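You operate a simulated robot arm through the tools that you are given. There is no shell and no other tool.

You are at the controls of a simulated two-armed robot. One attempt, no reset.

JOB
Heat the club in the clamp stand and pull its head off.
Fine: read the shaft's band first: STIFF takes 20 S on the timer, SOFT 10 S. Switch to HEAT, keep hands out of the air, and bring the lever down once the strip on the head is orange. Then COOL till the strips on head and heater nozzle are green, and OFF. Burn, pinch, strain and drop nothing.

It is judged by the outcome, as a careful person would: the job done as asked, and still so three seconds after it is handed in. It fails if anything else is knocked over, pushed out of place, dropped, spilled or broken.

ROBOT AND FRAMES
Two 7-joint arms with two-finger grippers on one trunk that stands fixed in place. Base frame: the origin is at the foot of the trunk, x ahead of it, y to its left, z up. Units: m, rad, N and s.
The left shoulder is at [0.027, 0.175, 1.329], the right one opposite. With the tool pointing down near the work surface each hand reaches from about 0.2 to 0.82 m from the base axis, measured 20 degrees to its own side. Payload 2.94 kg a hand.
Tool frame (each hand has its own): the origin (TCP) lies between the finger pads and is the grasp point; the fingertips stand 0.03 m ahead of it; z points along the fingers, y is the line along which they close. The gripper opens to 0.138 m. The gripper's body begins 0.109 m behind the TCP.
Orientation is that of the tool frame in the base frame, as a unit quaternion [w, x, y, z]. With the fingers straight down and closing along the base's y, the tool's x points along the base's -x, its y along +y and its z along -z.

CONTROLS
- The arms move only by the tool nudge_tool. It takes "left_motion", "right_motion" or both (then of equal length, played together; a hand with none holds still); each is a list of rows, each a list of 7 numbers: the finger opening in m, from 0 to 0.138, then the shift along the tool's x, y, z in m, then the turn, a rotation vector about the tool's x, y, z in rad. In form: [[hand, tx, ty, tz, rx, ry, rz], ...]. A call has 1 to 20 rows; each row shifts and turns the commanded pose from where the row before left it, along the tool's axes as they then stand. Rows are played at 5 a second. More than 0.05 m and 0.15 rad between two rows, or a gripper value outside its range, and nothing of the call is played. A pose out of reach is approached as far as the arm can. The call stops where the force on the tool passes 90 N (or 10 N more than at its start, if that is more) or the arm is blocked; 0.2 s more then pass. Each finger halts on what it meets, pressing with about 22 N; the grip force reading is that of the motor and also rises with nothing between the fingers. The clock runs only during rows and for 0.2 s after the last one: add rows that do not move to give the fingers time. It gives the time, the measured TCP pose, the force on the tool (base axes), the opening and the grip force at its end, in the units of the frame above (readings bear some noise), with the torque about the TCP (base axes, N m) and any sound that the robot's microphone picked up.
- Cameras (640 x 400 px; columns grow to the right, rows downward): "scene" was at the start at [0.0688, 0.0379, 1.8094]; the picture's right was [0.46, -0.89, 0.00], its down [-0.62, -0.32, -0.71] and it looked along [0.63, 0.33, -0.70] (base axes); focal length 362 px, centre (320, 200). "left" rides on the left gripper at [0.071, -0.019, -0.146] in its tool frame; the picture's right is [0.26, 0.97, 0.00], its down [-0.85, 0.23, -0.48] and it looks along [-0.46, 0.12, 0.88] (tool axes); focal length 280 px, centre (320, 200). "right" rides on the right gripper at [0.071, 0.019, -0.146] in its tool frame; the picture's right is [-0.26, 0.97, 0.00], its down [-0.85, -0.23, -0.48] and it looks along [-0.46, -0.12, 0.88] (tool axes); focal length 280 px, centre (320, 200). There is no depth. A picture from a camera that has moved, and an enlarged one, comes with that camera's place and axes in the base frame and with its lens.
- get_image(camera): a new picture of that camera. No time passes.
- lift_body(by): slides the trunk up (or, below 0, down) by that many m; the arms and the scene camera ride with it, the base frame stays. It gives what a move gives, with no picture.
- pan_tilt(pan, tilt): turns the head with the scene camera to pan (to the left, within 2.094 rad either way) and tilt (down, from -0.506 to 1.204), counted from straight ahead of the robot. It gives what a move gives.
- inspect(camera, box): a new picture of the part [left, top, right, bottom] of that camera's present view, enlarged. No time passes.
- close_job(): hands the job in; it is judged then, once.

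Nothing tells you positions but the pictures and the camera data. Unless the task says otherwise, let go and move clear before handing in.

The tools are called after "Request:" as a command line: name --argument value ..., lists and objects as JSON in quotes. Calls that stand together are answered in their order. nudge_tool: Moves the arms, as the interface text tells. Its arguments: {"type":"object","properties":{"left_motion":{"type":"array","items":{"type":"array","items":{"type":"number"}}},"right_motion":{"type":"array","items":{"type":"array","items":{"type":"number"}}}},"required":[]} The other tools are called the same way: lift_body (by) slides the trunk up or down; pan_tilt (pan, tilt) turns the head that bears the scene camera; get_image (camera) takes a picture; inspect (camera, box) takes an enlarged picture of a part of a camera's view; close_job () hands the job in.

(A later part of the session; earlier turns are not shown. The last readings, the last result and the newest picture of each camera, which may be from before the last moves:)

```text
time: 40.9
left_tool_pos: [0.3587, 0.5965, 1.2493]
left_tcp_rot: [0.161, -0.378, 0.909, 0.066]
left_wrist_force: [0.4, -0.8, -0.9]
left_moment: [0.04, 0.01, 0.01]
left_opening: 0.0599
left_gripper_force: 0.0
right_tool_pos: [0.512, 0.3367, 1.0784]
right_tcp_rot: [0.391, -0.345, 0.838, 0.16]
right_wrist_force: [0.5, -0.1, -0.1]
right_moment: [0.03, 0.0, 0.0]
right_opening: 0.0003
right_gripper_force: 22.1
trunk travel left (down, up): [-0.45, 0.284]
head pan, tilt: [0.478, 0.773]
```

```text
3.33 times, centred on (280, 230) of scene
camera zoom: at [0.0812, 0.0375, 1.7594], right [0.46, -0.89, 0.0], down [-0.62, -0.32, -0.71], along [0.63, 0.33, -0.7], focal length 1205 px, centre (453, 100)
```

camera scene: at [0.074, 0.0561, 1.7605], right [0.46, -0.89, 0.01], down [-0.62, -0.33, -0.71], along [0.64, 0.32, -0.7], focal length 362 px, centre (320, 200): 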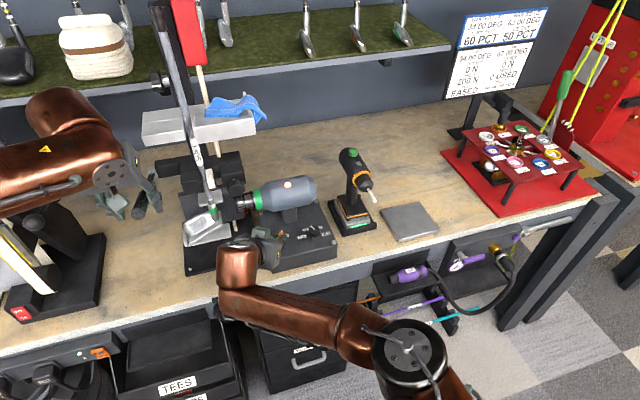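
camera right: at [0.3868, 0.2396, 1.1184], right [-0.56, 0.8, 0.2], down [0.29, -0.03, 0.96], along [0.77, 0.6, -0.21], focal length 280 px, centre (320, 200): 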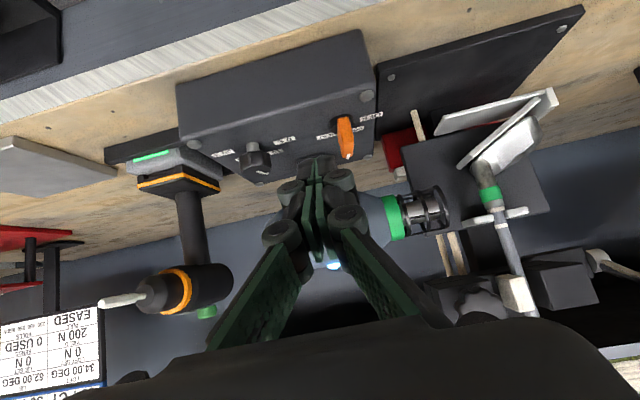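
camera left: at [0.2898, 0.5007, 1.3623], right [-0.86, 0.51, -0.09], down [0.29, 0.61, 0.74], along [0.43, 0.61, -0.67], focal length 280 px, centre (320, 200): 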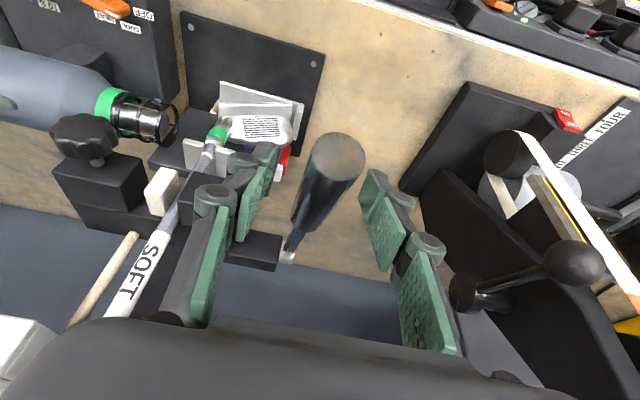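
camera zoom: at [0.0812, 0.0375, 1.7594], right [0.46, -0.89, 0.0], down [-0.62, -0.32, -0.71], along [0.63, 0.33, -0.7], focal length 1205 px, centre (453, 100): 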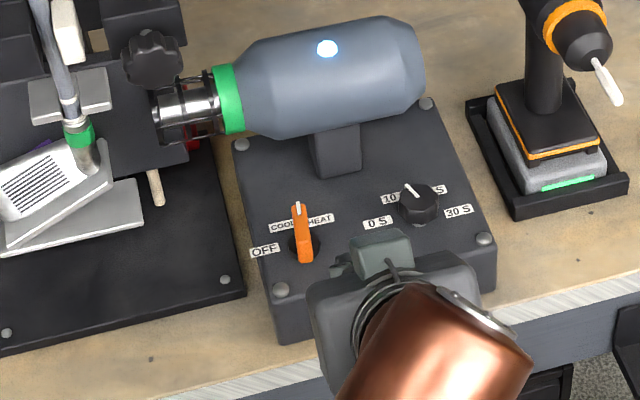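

The right hand is clear, with fingers closed. I'll zoom in to line up the push on the bar's near end.

Request:
inspect --camera "right" --box '[270, 90, 400, 180]'

Request:
inspect --camera "scene" --box '[260, 220, 320, 265]'

```text
4.44 times, centred on (335, 135) of right
camera zoom: at [0.3868, 0.2396, 1.1184], right [-0.56, 0.8, 0.2], down [0.29, -0.03, 0.96], along [0.77, 0.6, -0.21], focal length 1246 px, centre (253, 489)
```

zoom: 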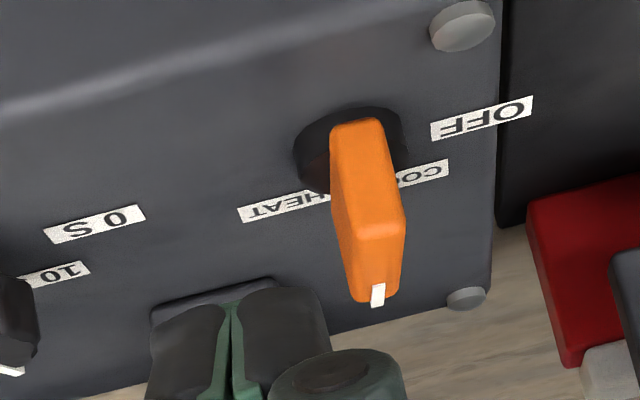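

```text
8.89 times, centred on (290, 242) of scene
camera zoom: at [0.0812, 0.0375, 1.7594], right [0.46, -0.89, 0.0], down [-0.62, -0.32, -0.71], along [0.63, 0.33, -0.7], focal length 3214 px, centre (587, -178)
```

zoom: 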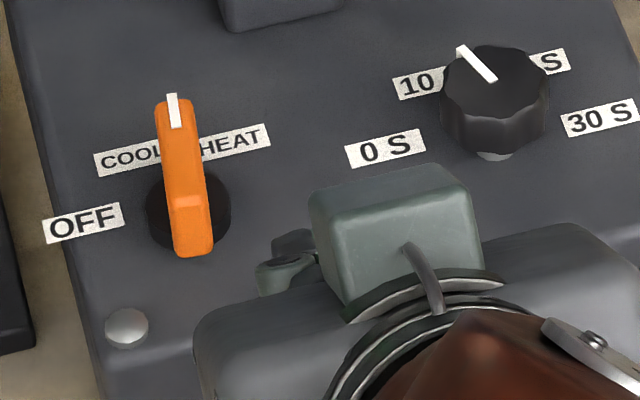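

The bar points almost straight away, with its near end at about (0.551,0.412). I'll bring the closed fingertips down just to the right of that near end, not touching yet.

Request:
nudge_tool --right_motion '[[0.0, 0.002, -0.0005, 0.0325, 0, 0, 0], [0.0, 0.002, -0.0005, 0.0325, 0, 0, 0], [0.0, 0, 0, 0.013, 0, 0, 0], [0.0, 0, 0, 0, 0, 0, 0]]'

Request:
inspect --camera "right" --box '[240, 90, 420, 220]'

Request:
inspect --camera "scene" --box '[240, 210, 340, 280]'

Request:
inspect --camera "left" --box '[0, 0, 340, 210]'

```text
time: 41.9
left_tool_pos: [0.3588, 0.5973, 1.251]
left_tcp_rot: [0.16, -0.377, 0.91, 0.067]
left_wrist_force: [0.0, 0.0, 0.1]
left_moment: [0.01, -0.02, 0.05]
left_opening: 0.0601
left_gripper_force: 0.0
right_tool_pos: [0.5522, 0.3752, 1.0233]
right_tcp_rot: [0.391, -0.345, 0.838, 0.161]
right_wrist_force: [-0.6, -0.1, 0.1]
right_moment: [0.0, -0.01, 0.02]
right_opening: 0.0
right_gripper_force: 21.1
trunk travel left (down, up): [-0.45, 0.284]
head pan, tilt: [0.478, 0.773]
```

```text
3.08 times, centred on (330, 155) of right
camera zoom: at [0.4268, 0.2802, 1.0639], right [-0.56, 0.8, 0.2], down [0.29, -0.03, 0.96], along [0.78, 0.59, -0.21], focal length 863 px, centre (289, 338)
```

zoom: 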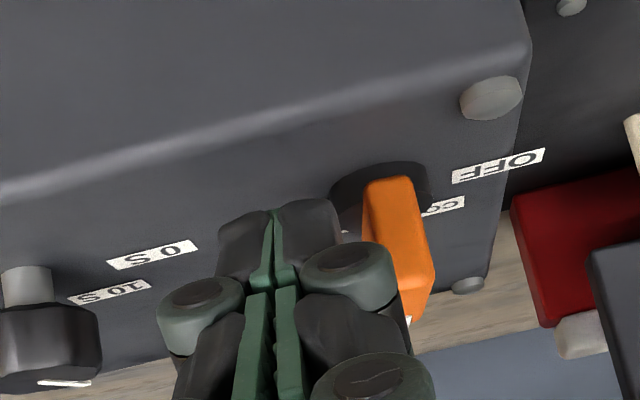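

```text
5.71 times, centred on (290, 245) of scene
camera zoom: at [0.0808, 0.0382, 1.7595], right [0.46, -0.89, 0.0], down [-0.62, -0.32, -0.71], along [0.64, 0.33, -0.7], focal length 2066 px, centre (491, -57)
```

zoom: 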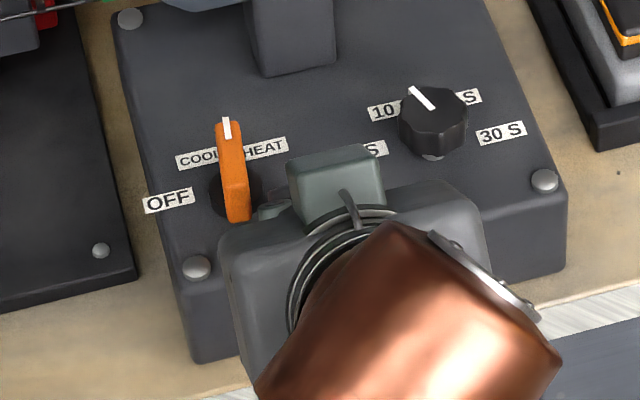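

```text
1.88 times, centred on (170, 105) of left
camera zoom: at [0.2893, 0.5013, 1.3622], right [-0.86, 0.51, -0.09], down [0.28, 0.61, 0.74], along [0.43, 0.61, -0.67], focal length 528 px, centre (602, 379)
```

zoom: 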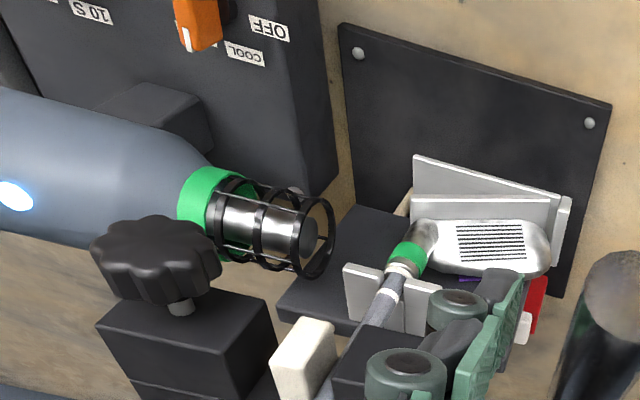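

The tips are about 5 mm to the right of the bar's near end. I'll slide left in small steps and watch the lamp and bar.

Request:
nudge_tool --right_motion '[[0.0, 0, 0.004, 0, 0, 0, 0], [0.0, 0, 0.004, 0, 0, 0, 0], [0.0, 0, 0.003, 0, 0, 0, 0]]'

Request:
inspect --camera "right" --box '[240, 90, 420, 220]'

Request:
inspect --camera "scene" --box '[240, 160, 360, 280]'

```text
time: 42.7
left_tool_pos: [0.3579, 0.5968, 1.2505]
left_tcp_rot: [0.161, -0.378, 0.909, 0.066]
left_wrist_force: [0.0, -0.3, -0.6]
left_moment: [0.0, 0.01, -0.02]
left_opening: 0.0601
left_gripper_force: 0.0
right_tool_pos: [0.544, 0.384, 1.0239]
right_tcp_rot: [0.39, -0.347, 0.837, 0.162]
right_wrist_force: [0.1, -0.6, -0.4]
right_moment: [0.01, -0.03, -0.01]
right_opening: 0.0
right_gripper_force: 22.0
trunk travel left (down, up): [-0.45, 0.284]
head pan, tilt: [0.478, 0.773]
```

```text
3.08 times, centred on (330, 155) of right
camera zoom: at [0.4193, 0.2884, 1.0639], right [-0.56, 0.8, 0.2], down [0.29, -0.03, 0.96], along [0.78, 0.59, -0.21], focal length 863 px, centre (289, 338)
```

zoom: 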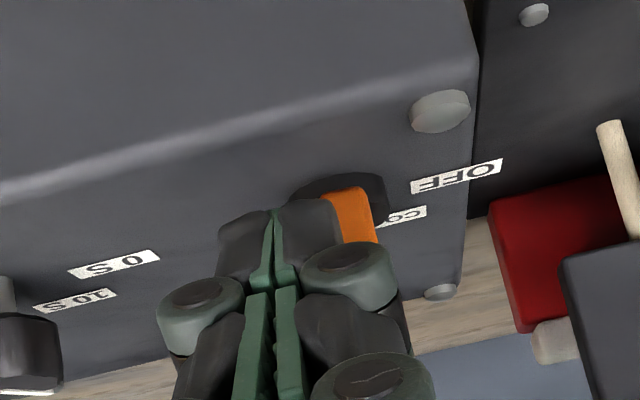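

```text
3.33 times, centred on (300, 220) of scene
camera zoom: at [0.0806, 0.0386, 1.7595], right [0.46, -0.89, 0.0], down [-0.62, -0.32, -0.71], along [0.64, 0.33, -0.7], focal length 1205 px, centre (387, 133)
```

zoom: 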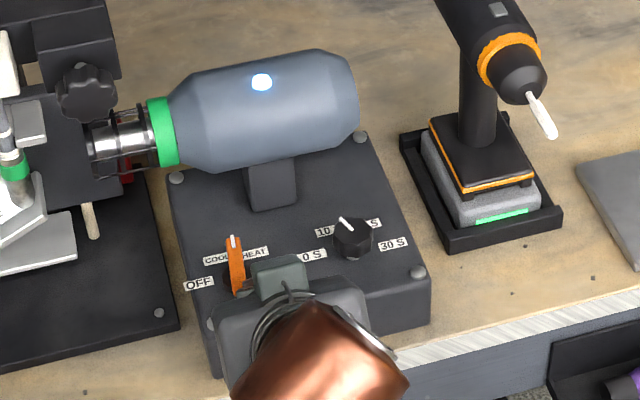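

The tips are passing just in front of the bar's near end without touching it. I'll back off to the right, go 10 mm further in, and push again.

Request:
nudge_tool --right_motion '[[0.0, 0, -0.006, 0, 0, 0, 0], [0.0, 0, -0.006, 0, 0, 0, 0], [0.0, -0.0064, 0, 0.0077, 0, 0, 0], [0.0, 0, 0.004, 0, 0, 0, 0], [0.0, 0, 0.003, 0, 0, 0, 0], [0.0, 0, 0.003, 0, 0, 0, 0]]'

Request:
inspect --camera "right" --box '[240, 90, 420, 220]'

Request:
inspect --camera "scene" --box '[240, 160, 360, 280]'

```text
time: 44.1
left_tool_pos: [0.3572, 0.5969, 1.2503]
left_tcp_rot: [0.16, -0.378, 0.909, 0.067]
left_wrist_force: [0.5, 0.2, -0.5]
left_moment: [0.02, 0.0, 0.0]
left_opening: 0.0602
left_gripper_force: 0.1
right_tool_pos: [0.5683, 0.3766, 1.022]
right_tcp_rot: [0.395, -0.342, 0.84, 0.148]
right_wrist_force: [-0.3, -0.3, -0.8]
right_moment: [-0.01, 0.02, 0.0]
right_opening: 0.0
right_gripper_force: 21.5
trunk travel left (down, up): [-0.45, 0.284]
head pan, tilt: [0.478, 0.773]
```

```text
3.08 times, centred on (330, 155) of right
camera zoom: at [0.4403, 0.283, 1.061], right [-0.55, 0.82, 0.18], down [0.28, -0.03, 0.96], along [0.79, 0.58, -0.21], focal length 863 px, centre (289, 338)
```

zoom: 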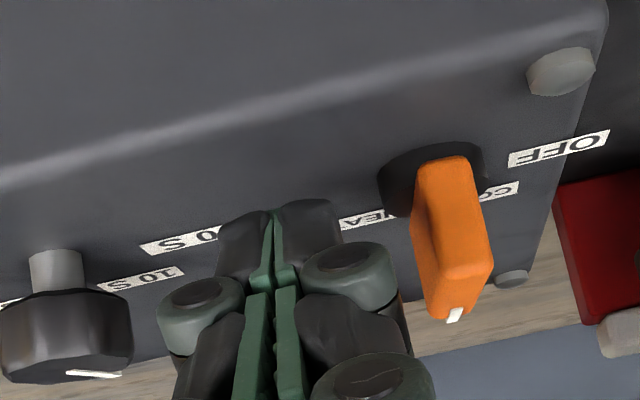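

```text
3.33 times, centred on (300, 220) of scene
camera zoom: at [0.0808, 0.0386, 1.7595], right [0.46, -0.89, 0.0], down [-0.62, -0.32, -0.71], along [0.63, 0.33, -0.7], focal length 1205 px, centre (387, 133)
```

zoom: 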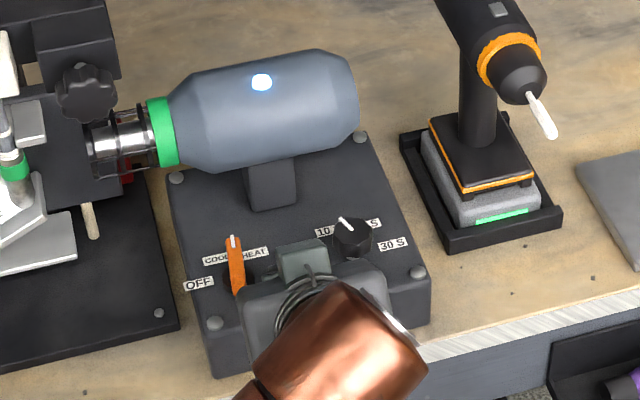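

The hand drifted about 2 cm right of where I commanded it. I'll pause one beat to see whether it settles, and check the whole arm.

Request:
nudge_tool --right_motion '[[0.0, 0, 0, 0, 0, 0, 0], [0.0, 0, 0, 0, 0, 0, 0]]'

Request:
get_image --camera "scene"

```text
time: 44.7
left_tool_pos: [0.3578, 0.5968, 1.2498]
left_tcp_rot: [0.161, -0.378, 0.909, 0.067]
left_wrist_force: [0.7, -0.6, -0.3]
left_moment: [0.01, -0.02, -0.02]
left_opening: 0.0598
left_gripper_force: 0.1
right_tool_pos: [0.5669, 0.3765, 1.0203]
right_tcp_rot: [0.395, -0.343, 0.839, 0.149]
right_wrist_force: [0.5, -0.9, 0.0]
right_moment: [-0.01, 0.01, 0.01]
right_opening: 0.0
right_gripper_force: 21.5
trunk travel left (down, up): [-0.45, 0.284]
head pan, tilt: [0.478, 0.773]
```

```text
taken
camera scene: at [0.0808, 0.0384, 1.7595], right [0.46, -0.89, 0.0], down [-0.62, -0.32, -0.71], along [0.63, 0.33, -0.7], focal length 362 px, centre (320, 200)
```

scene: 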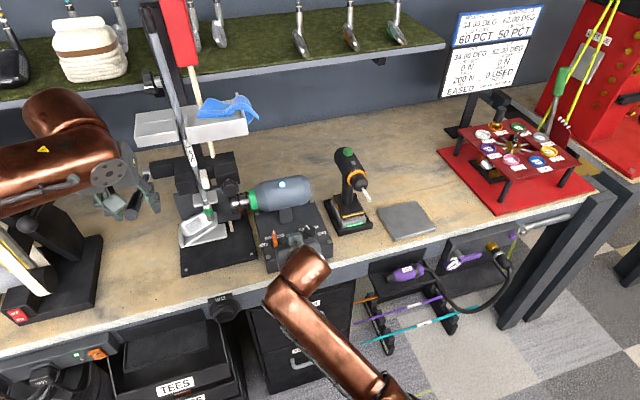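

The pose holds steady about 2 cm off, which looks like a joint limit or IK offset rather than contact. I'll test a small step left and compare commanded with measured motion.

Request:
nudge_tool --right_motion '[[0.0, 0, 0.004, 0, 0, 0, 0], [0.0, 0, 0.004, 0, 0, 0, 0]]'

Request:
inspect --camera "right" --box '[240, 90, 420, 220]'

```text
time: 45.5
left_tool_pos: [0.3587, 0.597, 1.2512]
left_tcp_rot: [0.16, -0.378, 0.909, 0.067]
left_wrist_force: [0.4, -1.0, -0.4]
left_moment: [0.02, 0.0, -0.01]
left_opening: 0.0601
left_gripper_force: 0.0
right_tool_pos: [0.58, 0.3655, 1.0159]
right_tcp_rot: [0.399, -0.339, 0.841, 0.134]
right_wrist_force: [-0.5, 0.9, 0.5]
right_moment: [0.01, -0.04, 0.0]
right_opening: 0.0
right_gripper_force: 21.7
trunk travel left (down, up): [-0.45, 0.284]
head pan, tilt: [0.478, 0.773]
stopped in row 2 (right hand): the arm was blocked; the commanded pose is now the measured one
```

```text
3.08 times, centred on (330, 155) of right
camera zoom: at [0.4498, 0.2757, 1.0556], right [-0.53, 0.83, 0.15], down [0.26, -0.01, 0.96], along [0.8, 0.56, -0.21], focal length 863 px, centre (289, 338)
```

zoom: 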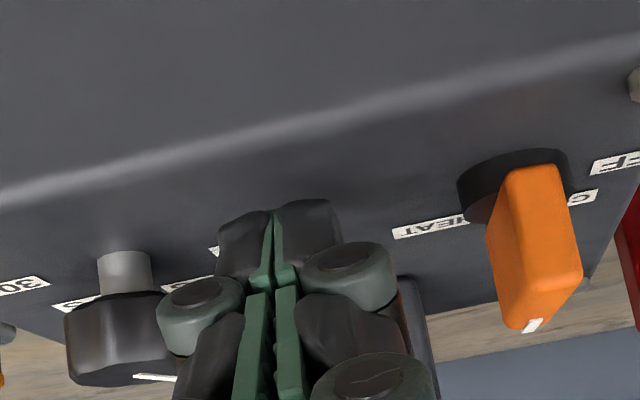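

The arm reports being blocked with no force at the wrist, so something upstream (elbow or forearm) is touching. I'll turn the head to look at the right arm before moving anything.

Request:
pan_tilt --pan 0.1 --tilt 1.15

Request:
get_image --camera "scene"

```text
time: 46.4
left_tool_pos: [0.3583, 0.5983, 1.2509]
left_tcp_rot: [0.161, -0.377, 0.91, 0.067]
left_wrist_force: [-0.2, -0.2, -0.3]
left_moment: [0.01, 0.05, 0.02]
left_opening: 0.0599
left_gripper_force: 0.1
right_tool_pos: [0.5789, 0.3656, 1.0156]
right_tcp_rot: [0.398, -0.339, 0.842, 0.134]
right_wrist_force: [0.7, -0.4, -0.4]
right_moment: [0.0, 0.01, 0.05]
right_opening: 0.0
right_gripper_force: 21.9
trunk travel left (down, up): [-0.45, 0.284]
head pan, tilt: [0.099, 1.15]
```

```text
taken
camera scene: at [0.0675, 0.0068, 1.7326], right [0.1, -0.99, 0.0], down [-0.91, -0.09, -0.41], along [0.41, 0.04, -0.91], focal length 362 px, centre (320, 200)
```

scene: 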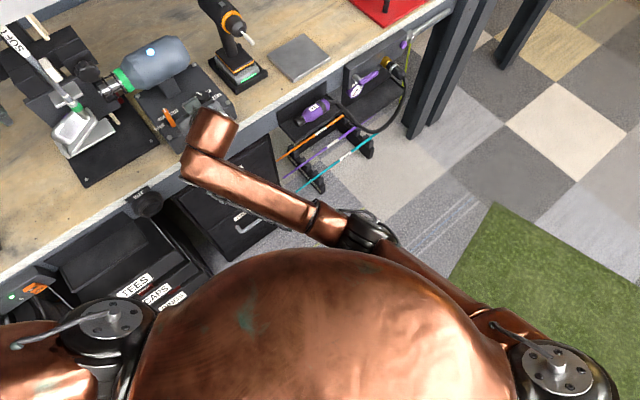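

The head view shows the right upper arm resting against the chest: reaching across with the wrist close in folds the arm into the torso. I'll raise the right hand, swing its wrist out to the right (the pose that worked before), and restore the head view.

Request:
nudge_tool --right_motion '[[0.0, -0.023, 0, -0.0193, 0, 0, 0], [0.0, -0.023, 0, -0.0193, 0, 0, 0], [0.0, 0, 0, 0, -0.1072, 0, -0.09], [0.0, 0, 0, 0, -0.1072, 0, -0.09], [0.0, 0, 0, 0, -0.1072, 0, -0.09], [0.0, 0, 0, 0, -0.1072, 0, -0.09], [0.0, 0, 0, 0, -0.1072, 0, -0.09], [0.0, 0, 0, 0, 0, 0, 0]]'

Request:
get_image --camera "scene"

Request:
get_image --camera "right"

```text
time: 48.2
left_tool_pos: [0.3566, 0.5967, 1.2511]
left_tcp_rot: [0.161, -0.378, 0.909, 0.066]
left_wrist_force: [0.2, -0.4, -0.2]
left_moment: [-0.01, 0.06, 0.0]
left_opening: 0.0599
left_gripper_force: 0.1
right_tool_pos: [0.5761, 0.3708, 1.0754]
right_tcp_rot: [0.315, -0.61, 0.679, 0.26]
right_wrist_force: [-0.4, -0.3, 0.1]
right_moment: [-0.01, -0.05, -0.03]
right_opening: 0.0
right_gripper_force: 21.9
trunk travel left (down, up): [-0.45, 0.284]
head pan, tilt: [0.099, 1.15]
```

```text
taken
camera scene: at [0.0668, 0.0069, 1.7326], right [0.1, -0.99, 0.0], down [-0.91, -0.09, -0.41], along [0.41, 0.04, -0.91], focal length 362 px, centre (320, 200)
```

scene: 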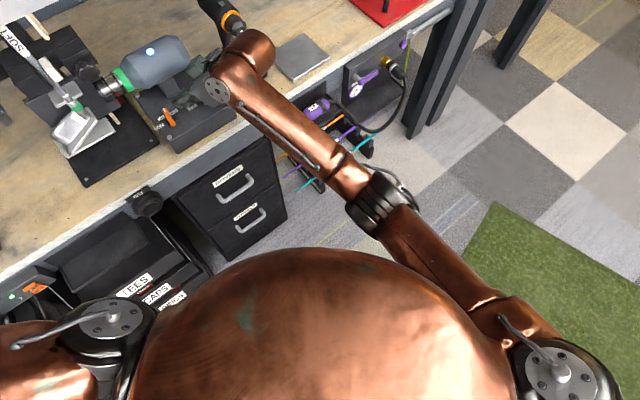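

```text
taken
camera right: at [0.5355, 0.2195, 1.121], right [-0.94, 0.29, 0.17], down [0.23, 0.18, 0.96], along [0.25, 0.94, -0.24], focal length 280 px, centre (320, 200)
```

right: 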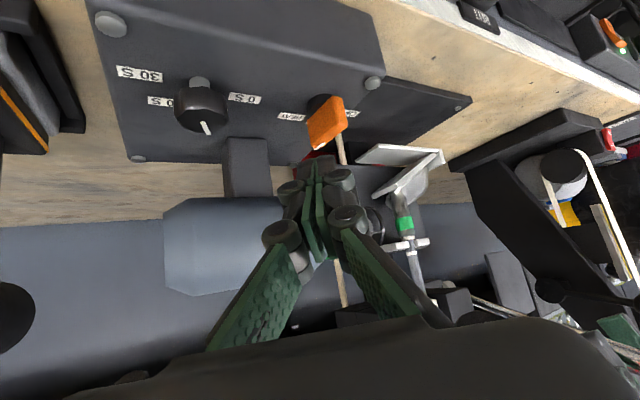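

The right elbow is clear of the chest now. I'll zoom in to plan a short push on the bar's near end from this pose.

Request:
inspect --camera "scene" --box '[130, 70, 230, 150]'

Request:
inspect --camera "right" --box '[260, 70, 400, 180]'

Request:
inspect --camera "left" --box '[40, 0, 180, 80]'

```text
5.00 times, centred on (180, 110) of scene
camera zoom: at [0.0668, 0.0069, 1.7326], right [0.1, -0.99, 0.0], down [-0.91, -0.09, -0.41], along [0.41, 0.04, -0.91], focal length 1808 px, centre (1020, 650)
```

zoom: 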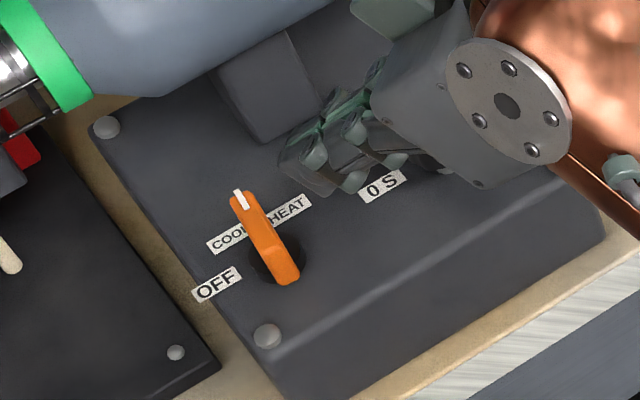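

```text
3.64 times, centred on (330, 125) of right
camera zoom: at [0.5355, 0.2195, 1.121], right [-0.94, 0.29, 0.17], down [0.23, 0.18, 0.96], along [0.25, 0.94, -0.24], focal length 1020 px, centre (284, 473)
```

zoom: 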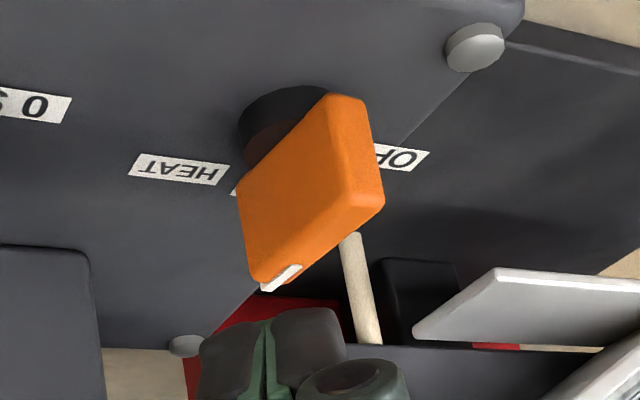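

```text
4.57 times, centred on (110, 40) of left
camera zoom: at [0.2887, 0.5017, 1.3622], right [-0.86, 0.51, -0.09], down [0.28, 0.61, 0.74], along [0.43, 0.61, -0.67], focal length 1282 px, centre (1280, 931)
```

zoom: 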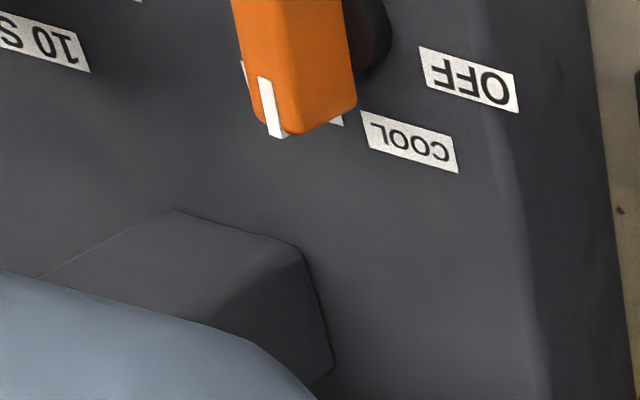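

The overhead view puts the knob axis near (0.570,0.427) and the bar about 30° short of HEAT. I'll lower the closed fingertips to the right of the bar's near end.

Request:
nudge_tool --right_motion '[[0.0, 0.0174, -0.0008, 0.0177, 0, 0, 0], [0.0, 0.0174, -0.0008, 0.0177, 0, 0, 0], [0.0, 0, 0, 0, 0, 0, 0]]'

Request:
inspect --camera "scene" --box '[130, 70, 230, 150]'

Request:
inspect --camera "right" --box '[250, 80, 410, 200]'

```text
time: 49.0
left_tool_pos: [0.359, 0.5972, 1.2511]
left_tcp_rot: [0.161, -0.377, 0.91, 0.066]
left_wrist_force: [-0.4, 0.1, 0.7]
left_moment: [0.01, 0.01, 0.03]
left_opening: 0.0601
left_gripper_force: 0.2
right_tool_pos: [0.5792, 0.3735, 1.0273]
right_tcp_rot: [0.315, -0.609, 0.68, 0.26]
right_wrist_force: [0.9, 0.6, -0.5]
right_moment: [-0.02, -0.02, 0.0]
right_opening: 0.0
right_gripper_force: 22.4
trunk travel left (down, up): [-0.45, 0.284]
head pan, tilt: [0.099, 1.15]
```

```text
5.00 times, centred on (180, 110) of scene
camera zoom: at [0.0673, 0.0066, 1.7326], right [0.1, -0.99, 0.0], down [-0.91, -0.09, -0.41], along [0.41, 0.04, -0.91], focal length 1808 px, centre (1020, 650)
```

zoom: 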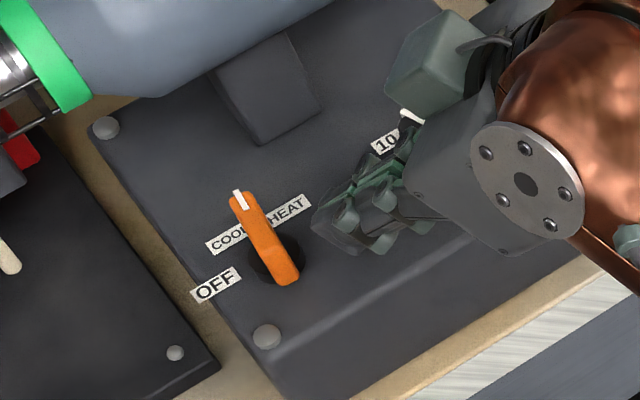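

```text
3.33 times, centred on (330, 140) of right
camera zoom: at [0.5384, 0.2226, 1.0719], right [-0.94, 0.29, 0.17], down [0.23, 0.18, 0.96], along [0.25, 0.94, -0.24], focal length 935 px, centre (287, 400)
```

zoom: 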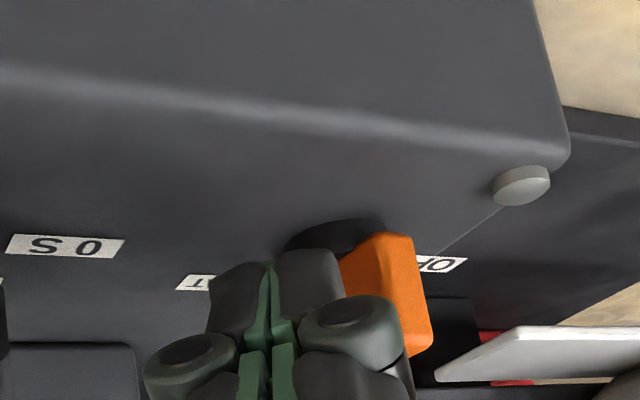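

The tips are about 12 mm to the right of the bar's near end, as planned. Sliding them left in 4 mm steps.

Request:
nudge_tool --right_motion '[[0.0, -0.0017, 0.0031, 0.0018, 0, 0, 0], [0.0, -0.0017, 0.0031, 0.0018, 0, 0, 0], [0.0, -0.0017, 0.0031, 0.0018, 0, 0, 0], [0.0, -0.0017, 0.0031, 0.0018, 0, 0, 0]]'

Request:
inspect --camera "scene" --box '[110, 30, 230, 150]'

Request:
inspect --camera "left" --box '[0, 0, 340, 210]'

```text
time: 50.0
left_tool_pos: [0.3586, 0.5973, 1.25]
left_tcp_rot: [0.16, -0.378, 0.909, 0.067]
left_wrist_force: [-0.4, -0.4, -0.3]
left_moment: [0.02, 0.04, 0.02]
left_opening: 0.0598
left_gripper_force: 0.0
right_tool_pos: [0.5672, 0.3844, 1.0263]
right_tcp_rot: [0.315, -0.608, 0.68, 0.26]
right_wrist_force: [0.2, 1.0, 0.2]
right_moment: [-0.01, 0.01, 0.01]
right_opening: 0.0001
right_gripper_force: 22.8
trunk travel left (down, up): [-0.45, 0.284]
head pan, tilt: [0.099, 1.15]
```

```text
3.33 times, centred on (170, 90) of scene
camera zoom: at [0.0674, 0.0068, 1.7326], right [0.1, -0.99, 0.0], down [-0.91, -0.09, -0.41], along [0.41, 0.04, -0.91], focal length 1205 px, centre (820, 567)
```

zoom: 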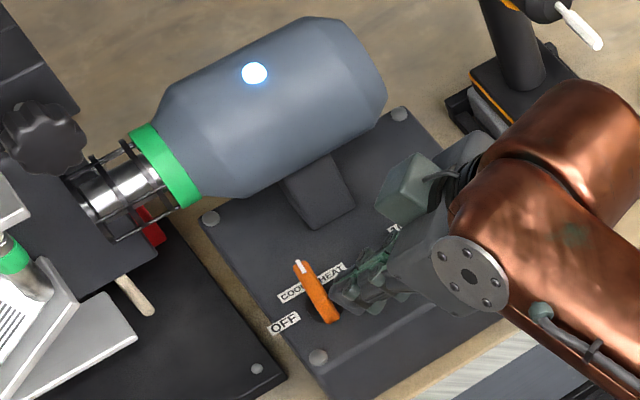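

```text
1.88 times, centred on (170, 105) of left
camera zoom: at [0.2892, 0.5016, 1.3621], right [-0.86, 0.51, -0.09], down [0.28, 0.61, 0.74], along [0.43, 0.61, -0.67], focal length 528 px, centre (602, 379)
```

zoom: 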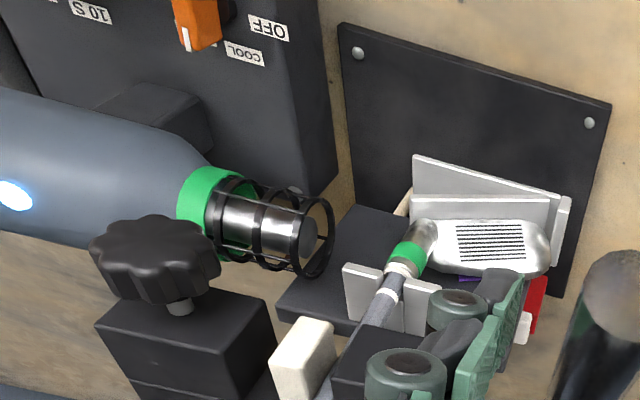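

Contact looks imminent but there's no force or rotation yet. I'll zoom right in before pushing further.

Request:
inspect --camera "scene" --box '[180, 95, 240, 140]'

Request:
inspect --camera "right" --box '[280, 120, 400, 210]'

```text
8.89 times, centred on (210, 118) of scene
camera zoom: at [0.0674, 0.0068, 1.7326], right [0.1, -0.99, 0.0], down [-0.91, -0.09, -0.41], along [0.41, 0.04, -0.91], focal length 3214 px, centre (1298, 933)
```

zoom: 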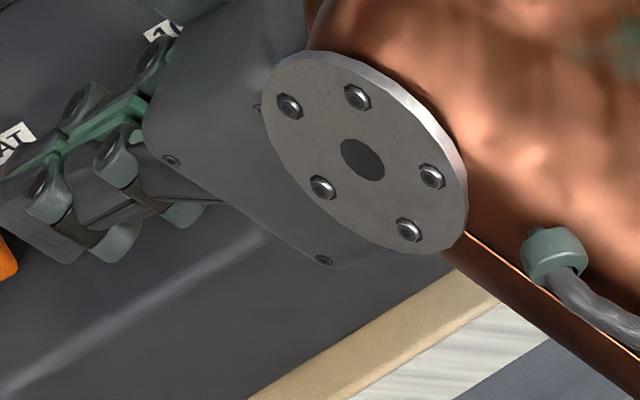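

```text
4.44 times, centred on (340, 165) of right
camera zoom: at [0.5274, 0.2339, 1.0711], right [-0.94, 0.29, 0.17], down [0.23, 0.18, 0.96], along [0.25, 0.94, -0.24], focal length 1246 px, centre (231, 356)
```

zoom: 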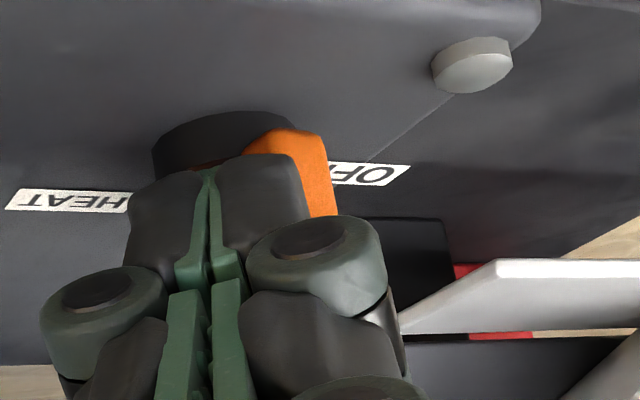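

Request:
inspect --camera "scene" --box '[145, 95, 205, 140]'

```text
8.89 times, centred on (175, 118) of scene
camera zoom: at [0.0674, 0.0068, 1.7326], right [0.1, -0.99, 0.0], down [-0.91, -0.09, -0.41], along [0.41, 0.04, -0.91], focal length 3214 px, centre (1609, 933)
```

zoom: 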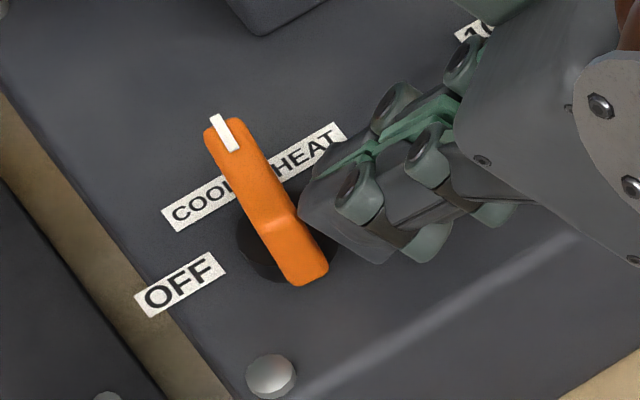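

The tip is right at the bar's near-end corner. Continuing the push leftward another 12 mm.

Request:
nudge_tool --right_motion '[[0.0, -0.0017, 0.0031, 0.0018, 0, 0, 0], [0.0, -0.0017, 0.0031, 0.0018, 0, 0, 0], [0.0, -0.0017, 0.0031, 0.0018, 0, 0, 0]]'

Request:
inspect --camera "scene" --box '[145, 95, 205, 140]'

Request:
inspect --camera "scene" --box '[50, 20, 230, 160]'

```text
time: 50.8
left_tool_pos: [0.3573, 0.5978, 1.2512]
left_tcp_rot: [0.16, -0.378, 0.91, 0.067]
left_wrist_force: [0.5, -1.2, -0.7]
left_moment: [-0.02, 0.02, -0.01]
left_opening: 0.06
left_gripper_force: 0.0
right_tool_pos: [0.5597, 0.3926, 1.0264]
right_tcp_rot: [0.315, -0.609, 0.68, 0.26]
right_wrist_force: [-0.5, -0.5, 0.5]
right_moment: [-0.01, -0.03, 0.0]
right_opening: 0.0
right_gripper_force: 22.4
trunk travel left (down, up): [-0.45, 0.284]
head pan, tilt: [0.099, 1.15]
```

```text
8.89 times, centred on (175, 118) of scene
camera zoom: at [0.0672, 0.0067, 1.7326], right [0.1, -0.99, 0.0], down [-0.91, -0.09, -0.41], along [0.41, 0.04, -0.91], focal length 3214 px, centre (1609, 933)
```

zoom: 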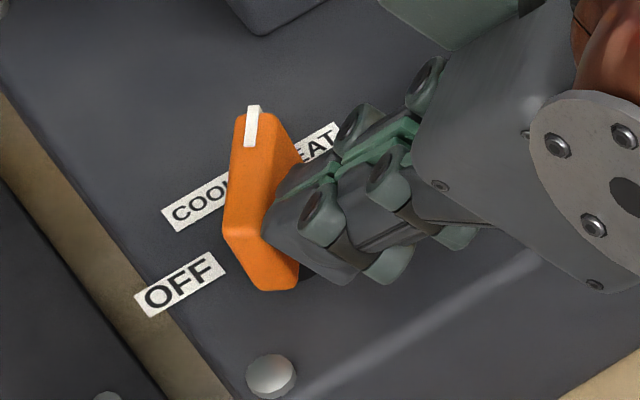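

```text
2.86 times, centred on (140, 90) of scene
camera zoom: at [0.0672, 0.0067, 1.7326], right [0.1, -0.99, 0.0], down [-0.91, -0.09, -0.41], along [0.41, 0.04, -0.91], focal length 1033 px, centre (834, 514)
```

zoom: 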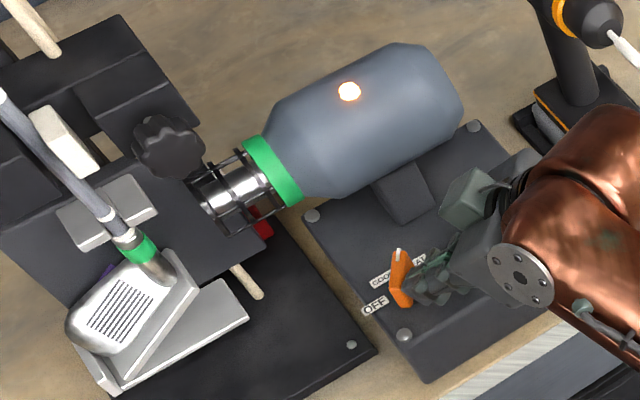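

The bar is at HEAT and the gun's lamp is orange; heating has begun with the head strip still green. I'll withdraw the right hand to the right and back, away from bar and air.

Request:
nudge_tool --right_motion '[[0.0, 0.0043, -0.0079, -0.0044, 0, 0, 0], [0.0, 0, 0, -0.035, 0, 0, 0], [0.0, 0, 0, -0.045, 0, 0, 0]]'

Request:
inspect --camera "scene" --box '[50, 20, 230, 160]'

Request:
get_image --camera "left"

```text
time: 51.6
left_tool_pos: [0.358, 0.5957, 1.2517]
left_tcp_rot: [0.161, -0.378, 0.909, 0.067]
left_wrist_force: [-0.3, -0.2, -0.2]
left_moment: [0.02, 0.04, 0.02]
left_opening: 0.0599
left_gripper_force: 0.0
right_tool_pos: [0.5589, 0.3266, 1.0818]
right_tcp_rot: [0.316, -0.608, 0.681, 0.259]
right_wrist_force: [0.7, 0.1, 0.3]
right_moment: [0.01, -0.01, 0.01]
right_opening: 0.0
right_gripper_force: 22.0
trunk travel left (down, up): [-0.45, 0.284]
head pan, tilt: [0.099, 1.15]
```

```text
2.86 times, centred on (140, 90) of scene
camera zoom: at [0.0674, 0.0049, 1.7326], right [0.1, -0.99, 0.0], down [-0.91, -0.09, -0.41], along [0.41, 0.04, -0.91], focal length 1033 px, centre (834, 514)
```

zoom: 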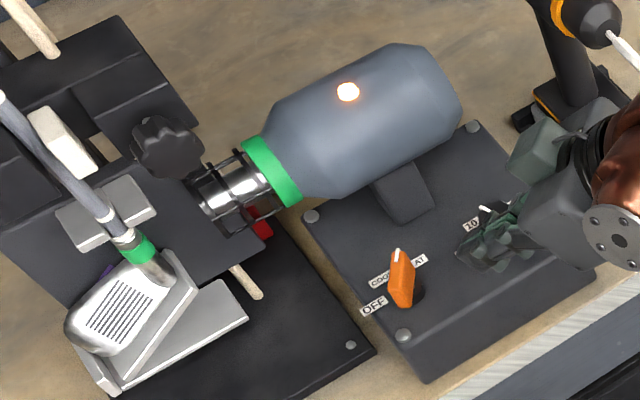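

```text
taken
camera left: at [0.2892, 0.5001, 1.3628], right [-0.86, 0.51, -0.09], down [0.28, 0.61, 0.74], along [0.43, 0.61, -0.67], focal length 280 px, centre (320, 200)
```

left: 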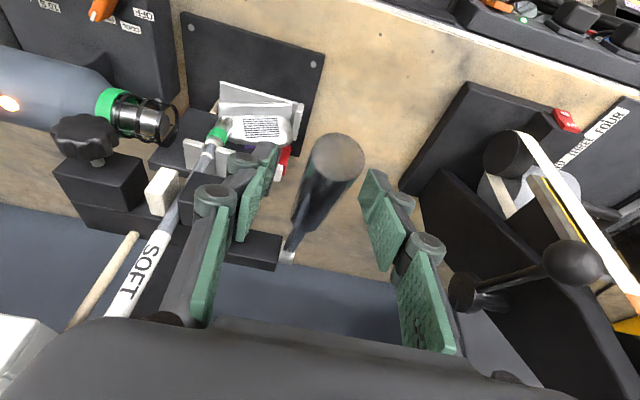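

HEAT holds on its own and the hands are clear of the air. I'll wait in one-second steps, watching the strip on the head.

Request:
nudge_tool --left_motion '[[0.06, 0, 0, 0, 0, 0, 0], [0.06, 0, 0, 0, 0, 0, 0], [0.06, 0, 0, 0, 0, 0, 0], [0.06, 0, 0, 0, 0, 0, 0], [0.06, 0, 0, 0, 0, 0, 0], [0.06, 0, 0, 0, 0, 0, 0], [0.06, 0, 0, 0, 0, 0, 0], [0.06, 0, 0, 0, 0, 0, 0]]'

Request:
inspect --camera "scene" --box '[50, 20, 230, 160]'

Request:
inspect --camera "left" --box '[60, 70, 300, 220]'

```text
time: 53.4
left_tool_pos: [0.3579, 0.5977, 1.2501]
left_tcp_rot: [0.16, -0.378, 0.909, 0.067]
left_wrist_force: [0.3, -0.7, 0.5]
left_moment: [0.01, 0.03, 0.04]
left_opening: 0.0601
left_gripper_force: 0.0
right_tool_pos: [0.558, 0.3282, 1.0811]
right_tcp_rot: [0.315, -0.609, 0.68, 0.261]
right_wrist_force: [-0.2, -0.1, -1.0]
right_moment: [0.02, -0.05, 0.0]
right_opening: 0.0002
right_gripper_force: 22.4
trunk travel left (down, up): [-0.45, 0.284]
head pan, tilt: [0.099, 1.15]
```

```text
2.86 times, centred on (140, 90) of scene
camera zoom: at [0.0675, 0.0066, 1.7326], right [0.1, -0.99, 0.0], down [-0.91, -0.09, -0.41], along [0.41, 0.04, -0.91], focal length 1033 px, centre (834, 514)
```

zoom: 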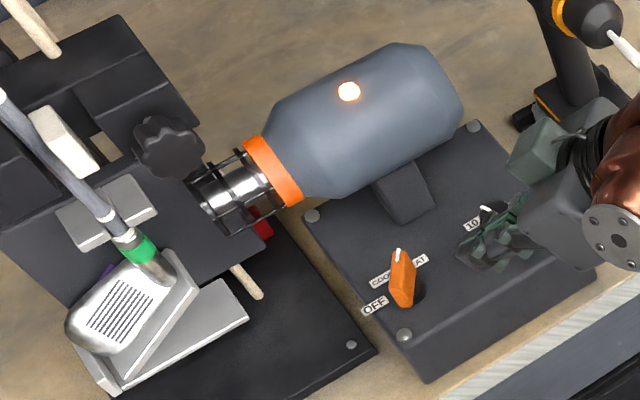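

```text
2.67 times, centred on (180, 145) of left
camera zoom: at [0.2893, 0.5014, 1.3621], right [-0.86, 0.51, -0.09], down [0.28, 0.61, 0.74], along [0.43, 0.61, -0.67], focal length 748 px, centre (693, 347)
```

zoom: 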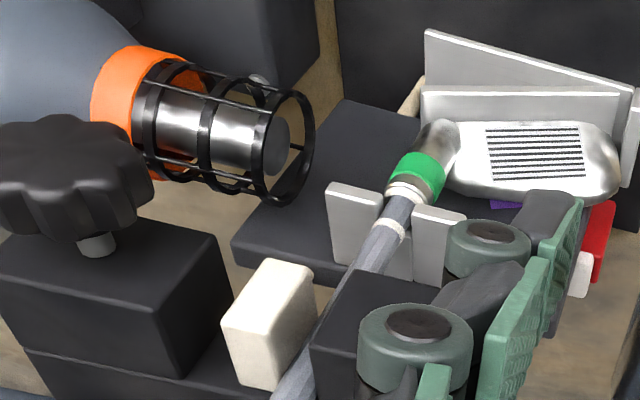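

The nozzle strip is orange now; the head strip is still green. Keep waiting.

Request:
nudge_tool --left_motion '[[0.06, 0, 0, 0, 0, 0, 0], [0.06, 0, 0, 0, 0, 0, 0], [0.06, 0, 0, 0, 0, 0, 0], [0.06, 0, 0, 0, 0, 0, 0], [0.06, 0, 0, 0, 0, 0, 0]]'

Request:
inspect --camera "scene" --box '[50, 20, 230, 160]'

```text
time: 54.6
left_tool_pos: [0.3583, 0.5979, 1.2512]
left_tcp_rot: [0.161, -0.377, 0.91, 0.066]
left_wrist_force: [0.6, 0.6, -0.2]
left_moment: [0.02, -0.02, 0.0]
left_opening: 0.0603
left_gripper_force: 0.0
right_tool_pos: [0.5598, 0.3287, 1.0809]
right_tcp_rot: [0.316, -0.608, 0.681, 0.259]
right_wrist_force: [0.1, -0.1, 0.1]
right_moment: [0.01, -0.03, -0.01]
right_opening: 0.0
right_gripper_force: 21.8
trunk travel left (down, up): [-0.45, 0.284]
head pan, tilt: [0.099, 1.15]
```

```text
2.86 times, centred on (140, 90) of scene
camera zoom: at [0.0674, 0.0065, 1.7326], right [0.1, -0.99, 0.0], down [-0.91, -0.09, -0.41], along [0.41, 0.04, -0.91], focal length 1033 px, centre (834, 514)
```

zoom: 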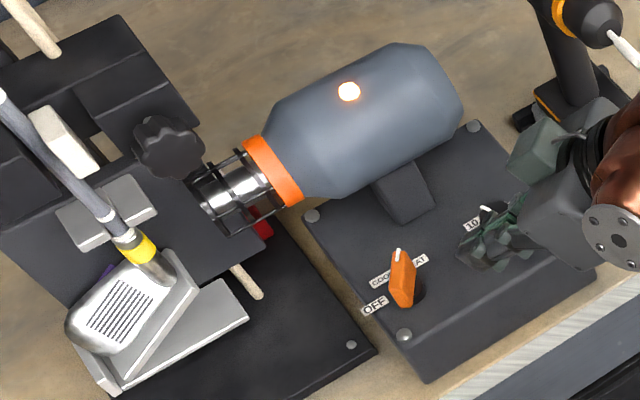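

The head strip has turned yellow (warming), not orange yet. Waiting on.

Request:
nudge_tool --left_motion '[[0.06, 0, 0, 0, 0, 0, 0], [0.06, 0, 0, 0, 0, 0, 0], [0.06, 0, 0, 0, 0, 0, 0], [0.06, 0, 0, 0, 0, 0, 0]]'

Request:
inspect --camera "scene" --box '[50, 20, 230, 160]'

```text
time: 55.6
left_tool_pos: [0.3577, 0.5972, 1.2504]
left_tcp_rot: [0.16, -0.378, 0.91, 0.067]
left_wrist_force: [0.0, 0.4, 0.4]
left_moment: [-0.03, 0.01, 0.03]
left_opening: 0.0599
left_gripper_force: 0.1
right_tool_pos: [0.5584, 0.3272, 1.0808]
right_tcp_rot: [0.315, -0.608, 0.68, 0.26]
right_wrist_force: [-0.3, -0.2, 0.4]
right_moment: [-0.01, 0.04, -0.01]
right_opening: 0.0
right_gripper_force: 21.9
trunk travel left (down, up): [-0.45, 0.284]
head pan, tilt: [0.099, 1.15]
```

```text
2.86 times, centred on (140, 90) of scene
camera zoom: at [0.0674, 0.0065, 1.7326], right [0.1, -0.99, 0.0], down [-0.91, -0.09, -0.41], along [0.41, 0.04, -0.91], focal length 1033 px, centre (834, 514)
```

zoom: 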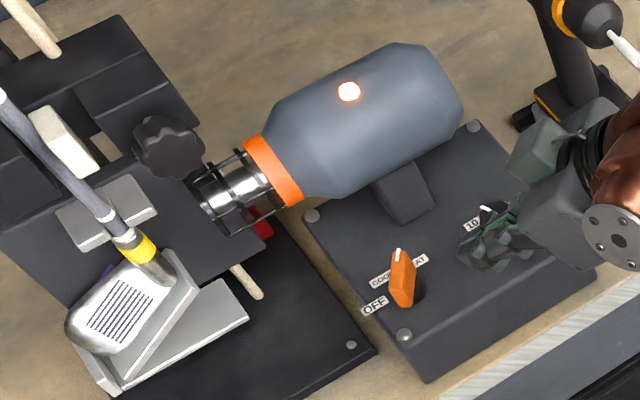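

Still yellow. Another second.

Request:
nudge_tool --left_motion '[[0.06, 0, 0, 0, 0, 0, 0], [0.06, 0, 0, 0, 0, 0, 0], [0.06, 0, 0, 0, 0, 0, 0], [0.06, 0, 0, 0, 0, 0, 0]]'

Request:
inspect --camera "scene" --box '[50, 20, 230, 160]'

```text
time: 56.6
left_tool_pos: [0.3577, 0.5973, 1.2515]
left_tcp_rot: [0.16, -0.377, 0.91, 0.066]
left_wrist_force: [-0.2, -1.1, 0.5]
left_moment: [0.0, 0.03, 0.03]
left_opening: 0.0601
left_gripper_force: 0.2
right_tool_pos: [0.5589, 0.3284, 1.0812]
right_tcp_rot: [0.315, -0.609, 0.68, 0.259]
right_wrist_force: [-0.4, -0.2, -0.1]
right_moment: [0.0, 0.0, -0.01]
right_opening: 0.0
right_gripper_force: 21.6
trunk travel left (down, up): [-0.45, 0.284]
head pan, tilt: [0.099, 1.15]
```

```text
2.86 times, centred on (140, 90) of scene
camera zoom: at [0.0674, 0.0065, 1.7326], right [0.1, -0.99, 0.0], down [-0.91, -0.09, -0.41], along [0.41, 0.04, -0.91], focal length 1033 px, centre (834, 514)
```

zoom: 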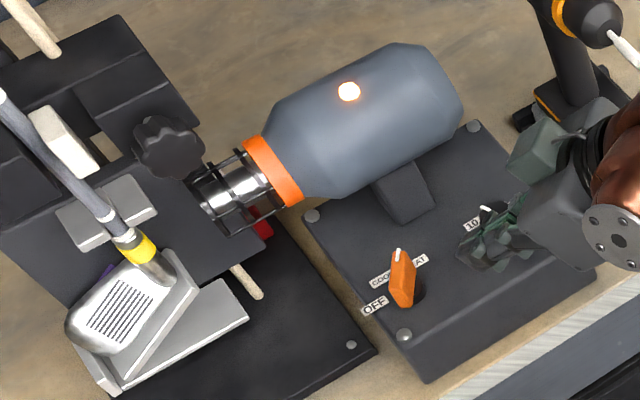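

Still yellow after about 6 s of heat. I'll use this wait to close the left fingers lightly around the handle without moving it.

Request:
nudge_tool --left_motion '[[0.045, 0, 0, 0, 0, 0, 0], [0.03, 0, 0, 0, 0, 0, 0], [0.02, 0, 0, 0, 0, 0, 0], [0.015, 0, 0, 0, 0, 0, 0]]'

Request:
inspect --camera "scene" --box '[50, 20, 230, 160]'

Request:
get_image --camera "left"

```text
time: 57.6
left_tool_pos: [0.3582, 0.5957, 1.2511]
left_tcp_rot: [0.16, -0.377, 0.91, 0.066]
left_wrist_force: [2.9, -1.9, -1.5]
left_moment: [0.1, -0.14, -0.02]
left_opening: 0.0232
left_gripper_force: 33.4
right_tool_pos: [0.5589, 0.3264, 1.0815]
right_tcp_rot: [0.315, -0.608, 0.681, 0.26]
right_wrist_force: [-0.2, -0.2, 0.3]
right_moment: [0.01, 0.02, 0.01]
right_opening: 0.0001
right_gripper_force: 22.6
trunk travel left (down, up): [-0.45, 0.284]
head pan, tilt: [0.099, 1.15]
```

```text
2.86 times, centred on (140, 90) of scene
camera zoom: at [0.0679, 0.0062, 1.7325], right [0.1, -1.0, 0.0], down [-0.91, -0.09, -0.41], along [0.41, 0.04, -0.91], focal length 1033 px, centre (834, 514)
```

zoom: 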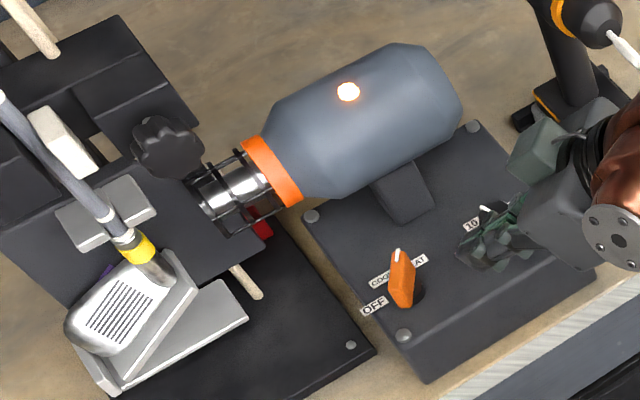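

```text
taken
camera left: at [0.2898, 0.5009, 1.3621], right [-0.86, 0.51, -0.09], down [0.29, 0.61, 0.74], along [0.43, 0.61, -0.67], focal length 280 px, centre (320, 200)
```

left: 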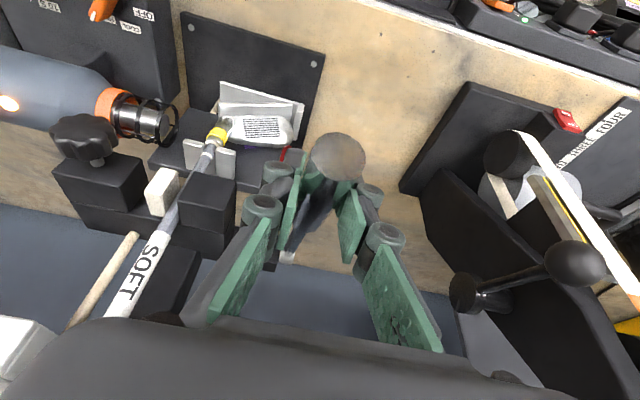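

The handle is gripped with almost no side load, and the strip is still yellow. Waiting another second.

Request:
nudge_tool --left_motion '[[0.015, 0, 0, 0, 0, 0, 0], [0.015, 0, 0, 0, 0, 0, 0], [0.015, 0, 0, 0, 0, 0, 0], [0.015, 0, 0, 0, 0, 0, 0]]'

Request:
inspect --camera "scene" --box '[50, 20, 230, 160]'

```text
time: 58.6
left_tool_pos: [0.3588, 0.5967, 1.2493]
left_tcp_rot: [0.161, -0.377, 0.91, 0.066]
left_wrist_force: [2.8, -3.4, -3.4]
left_moment: [0.04, -0.1, -0.06]
left_opening: 0.0231
left_gripper_force: 45.2
right_tool_pos: [0.5595, 0.3269, 1.0817]
right_tcp_rot: [0.315, -0.608, 0.681, 0.26]
right_wrist_force: [0.6, 0.2, 0.9]
right_moment: [0.0, -0.03, -0.01]
right_opening: 0.0
right_gripper_force: 22.2
trunk travel left (down, up): [-0.45, 0.284]
head pan, tilt: [0.099, 1.15]
```

```text
2.86 times, centred on (140, 90) of scene
camera zoom: at [0.0682, 0.006, 1.7325], right [0.1, -0.99, 0.0], down [-0.91, -0.09, -0.41], along [0.41, 0.04, -0.91], focal length 1033 px, centre (834, 514)
```

zoom: 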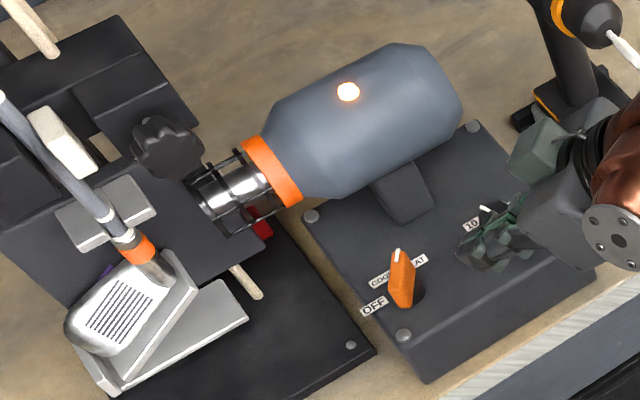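

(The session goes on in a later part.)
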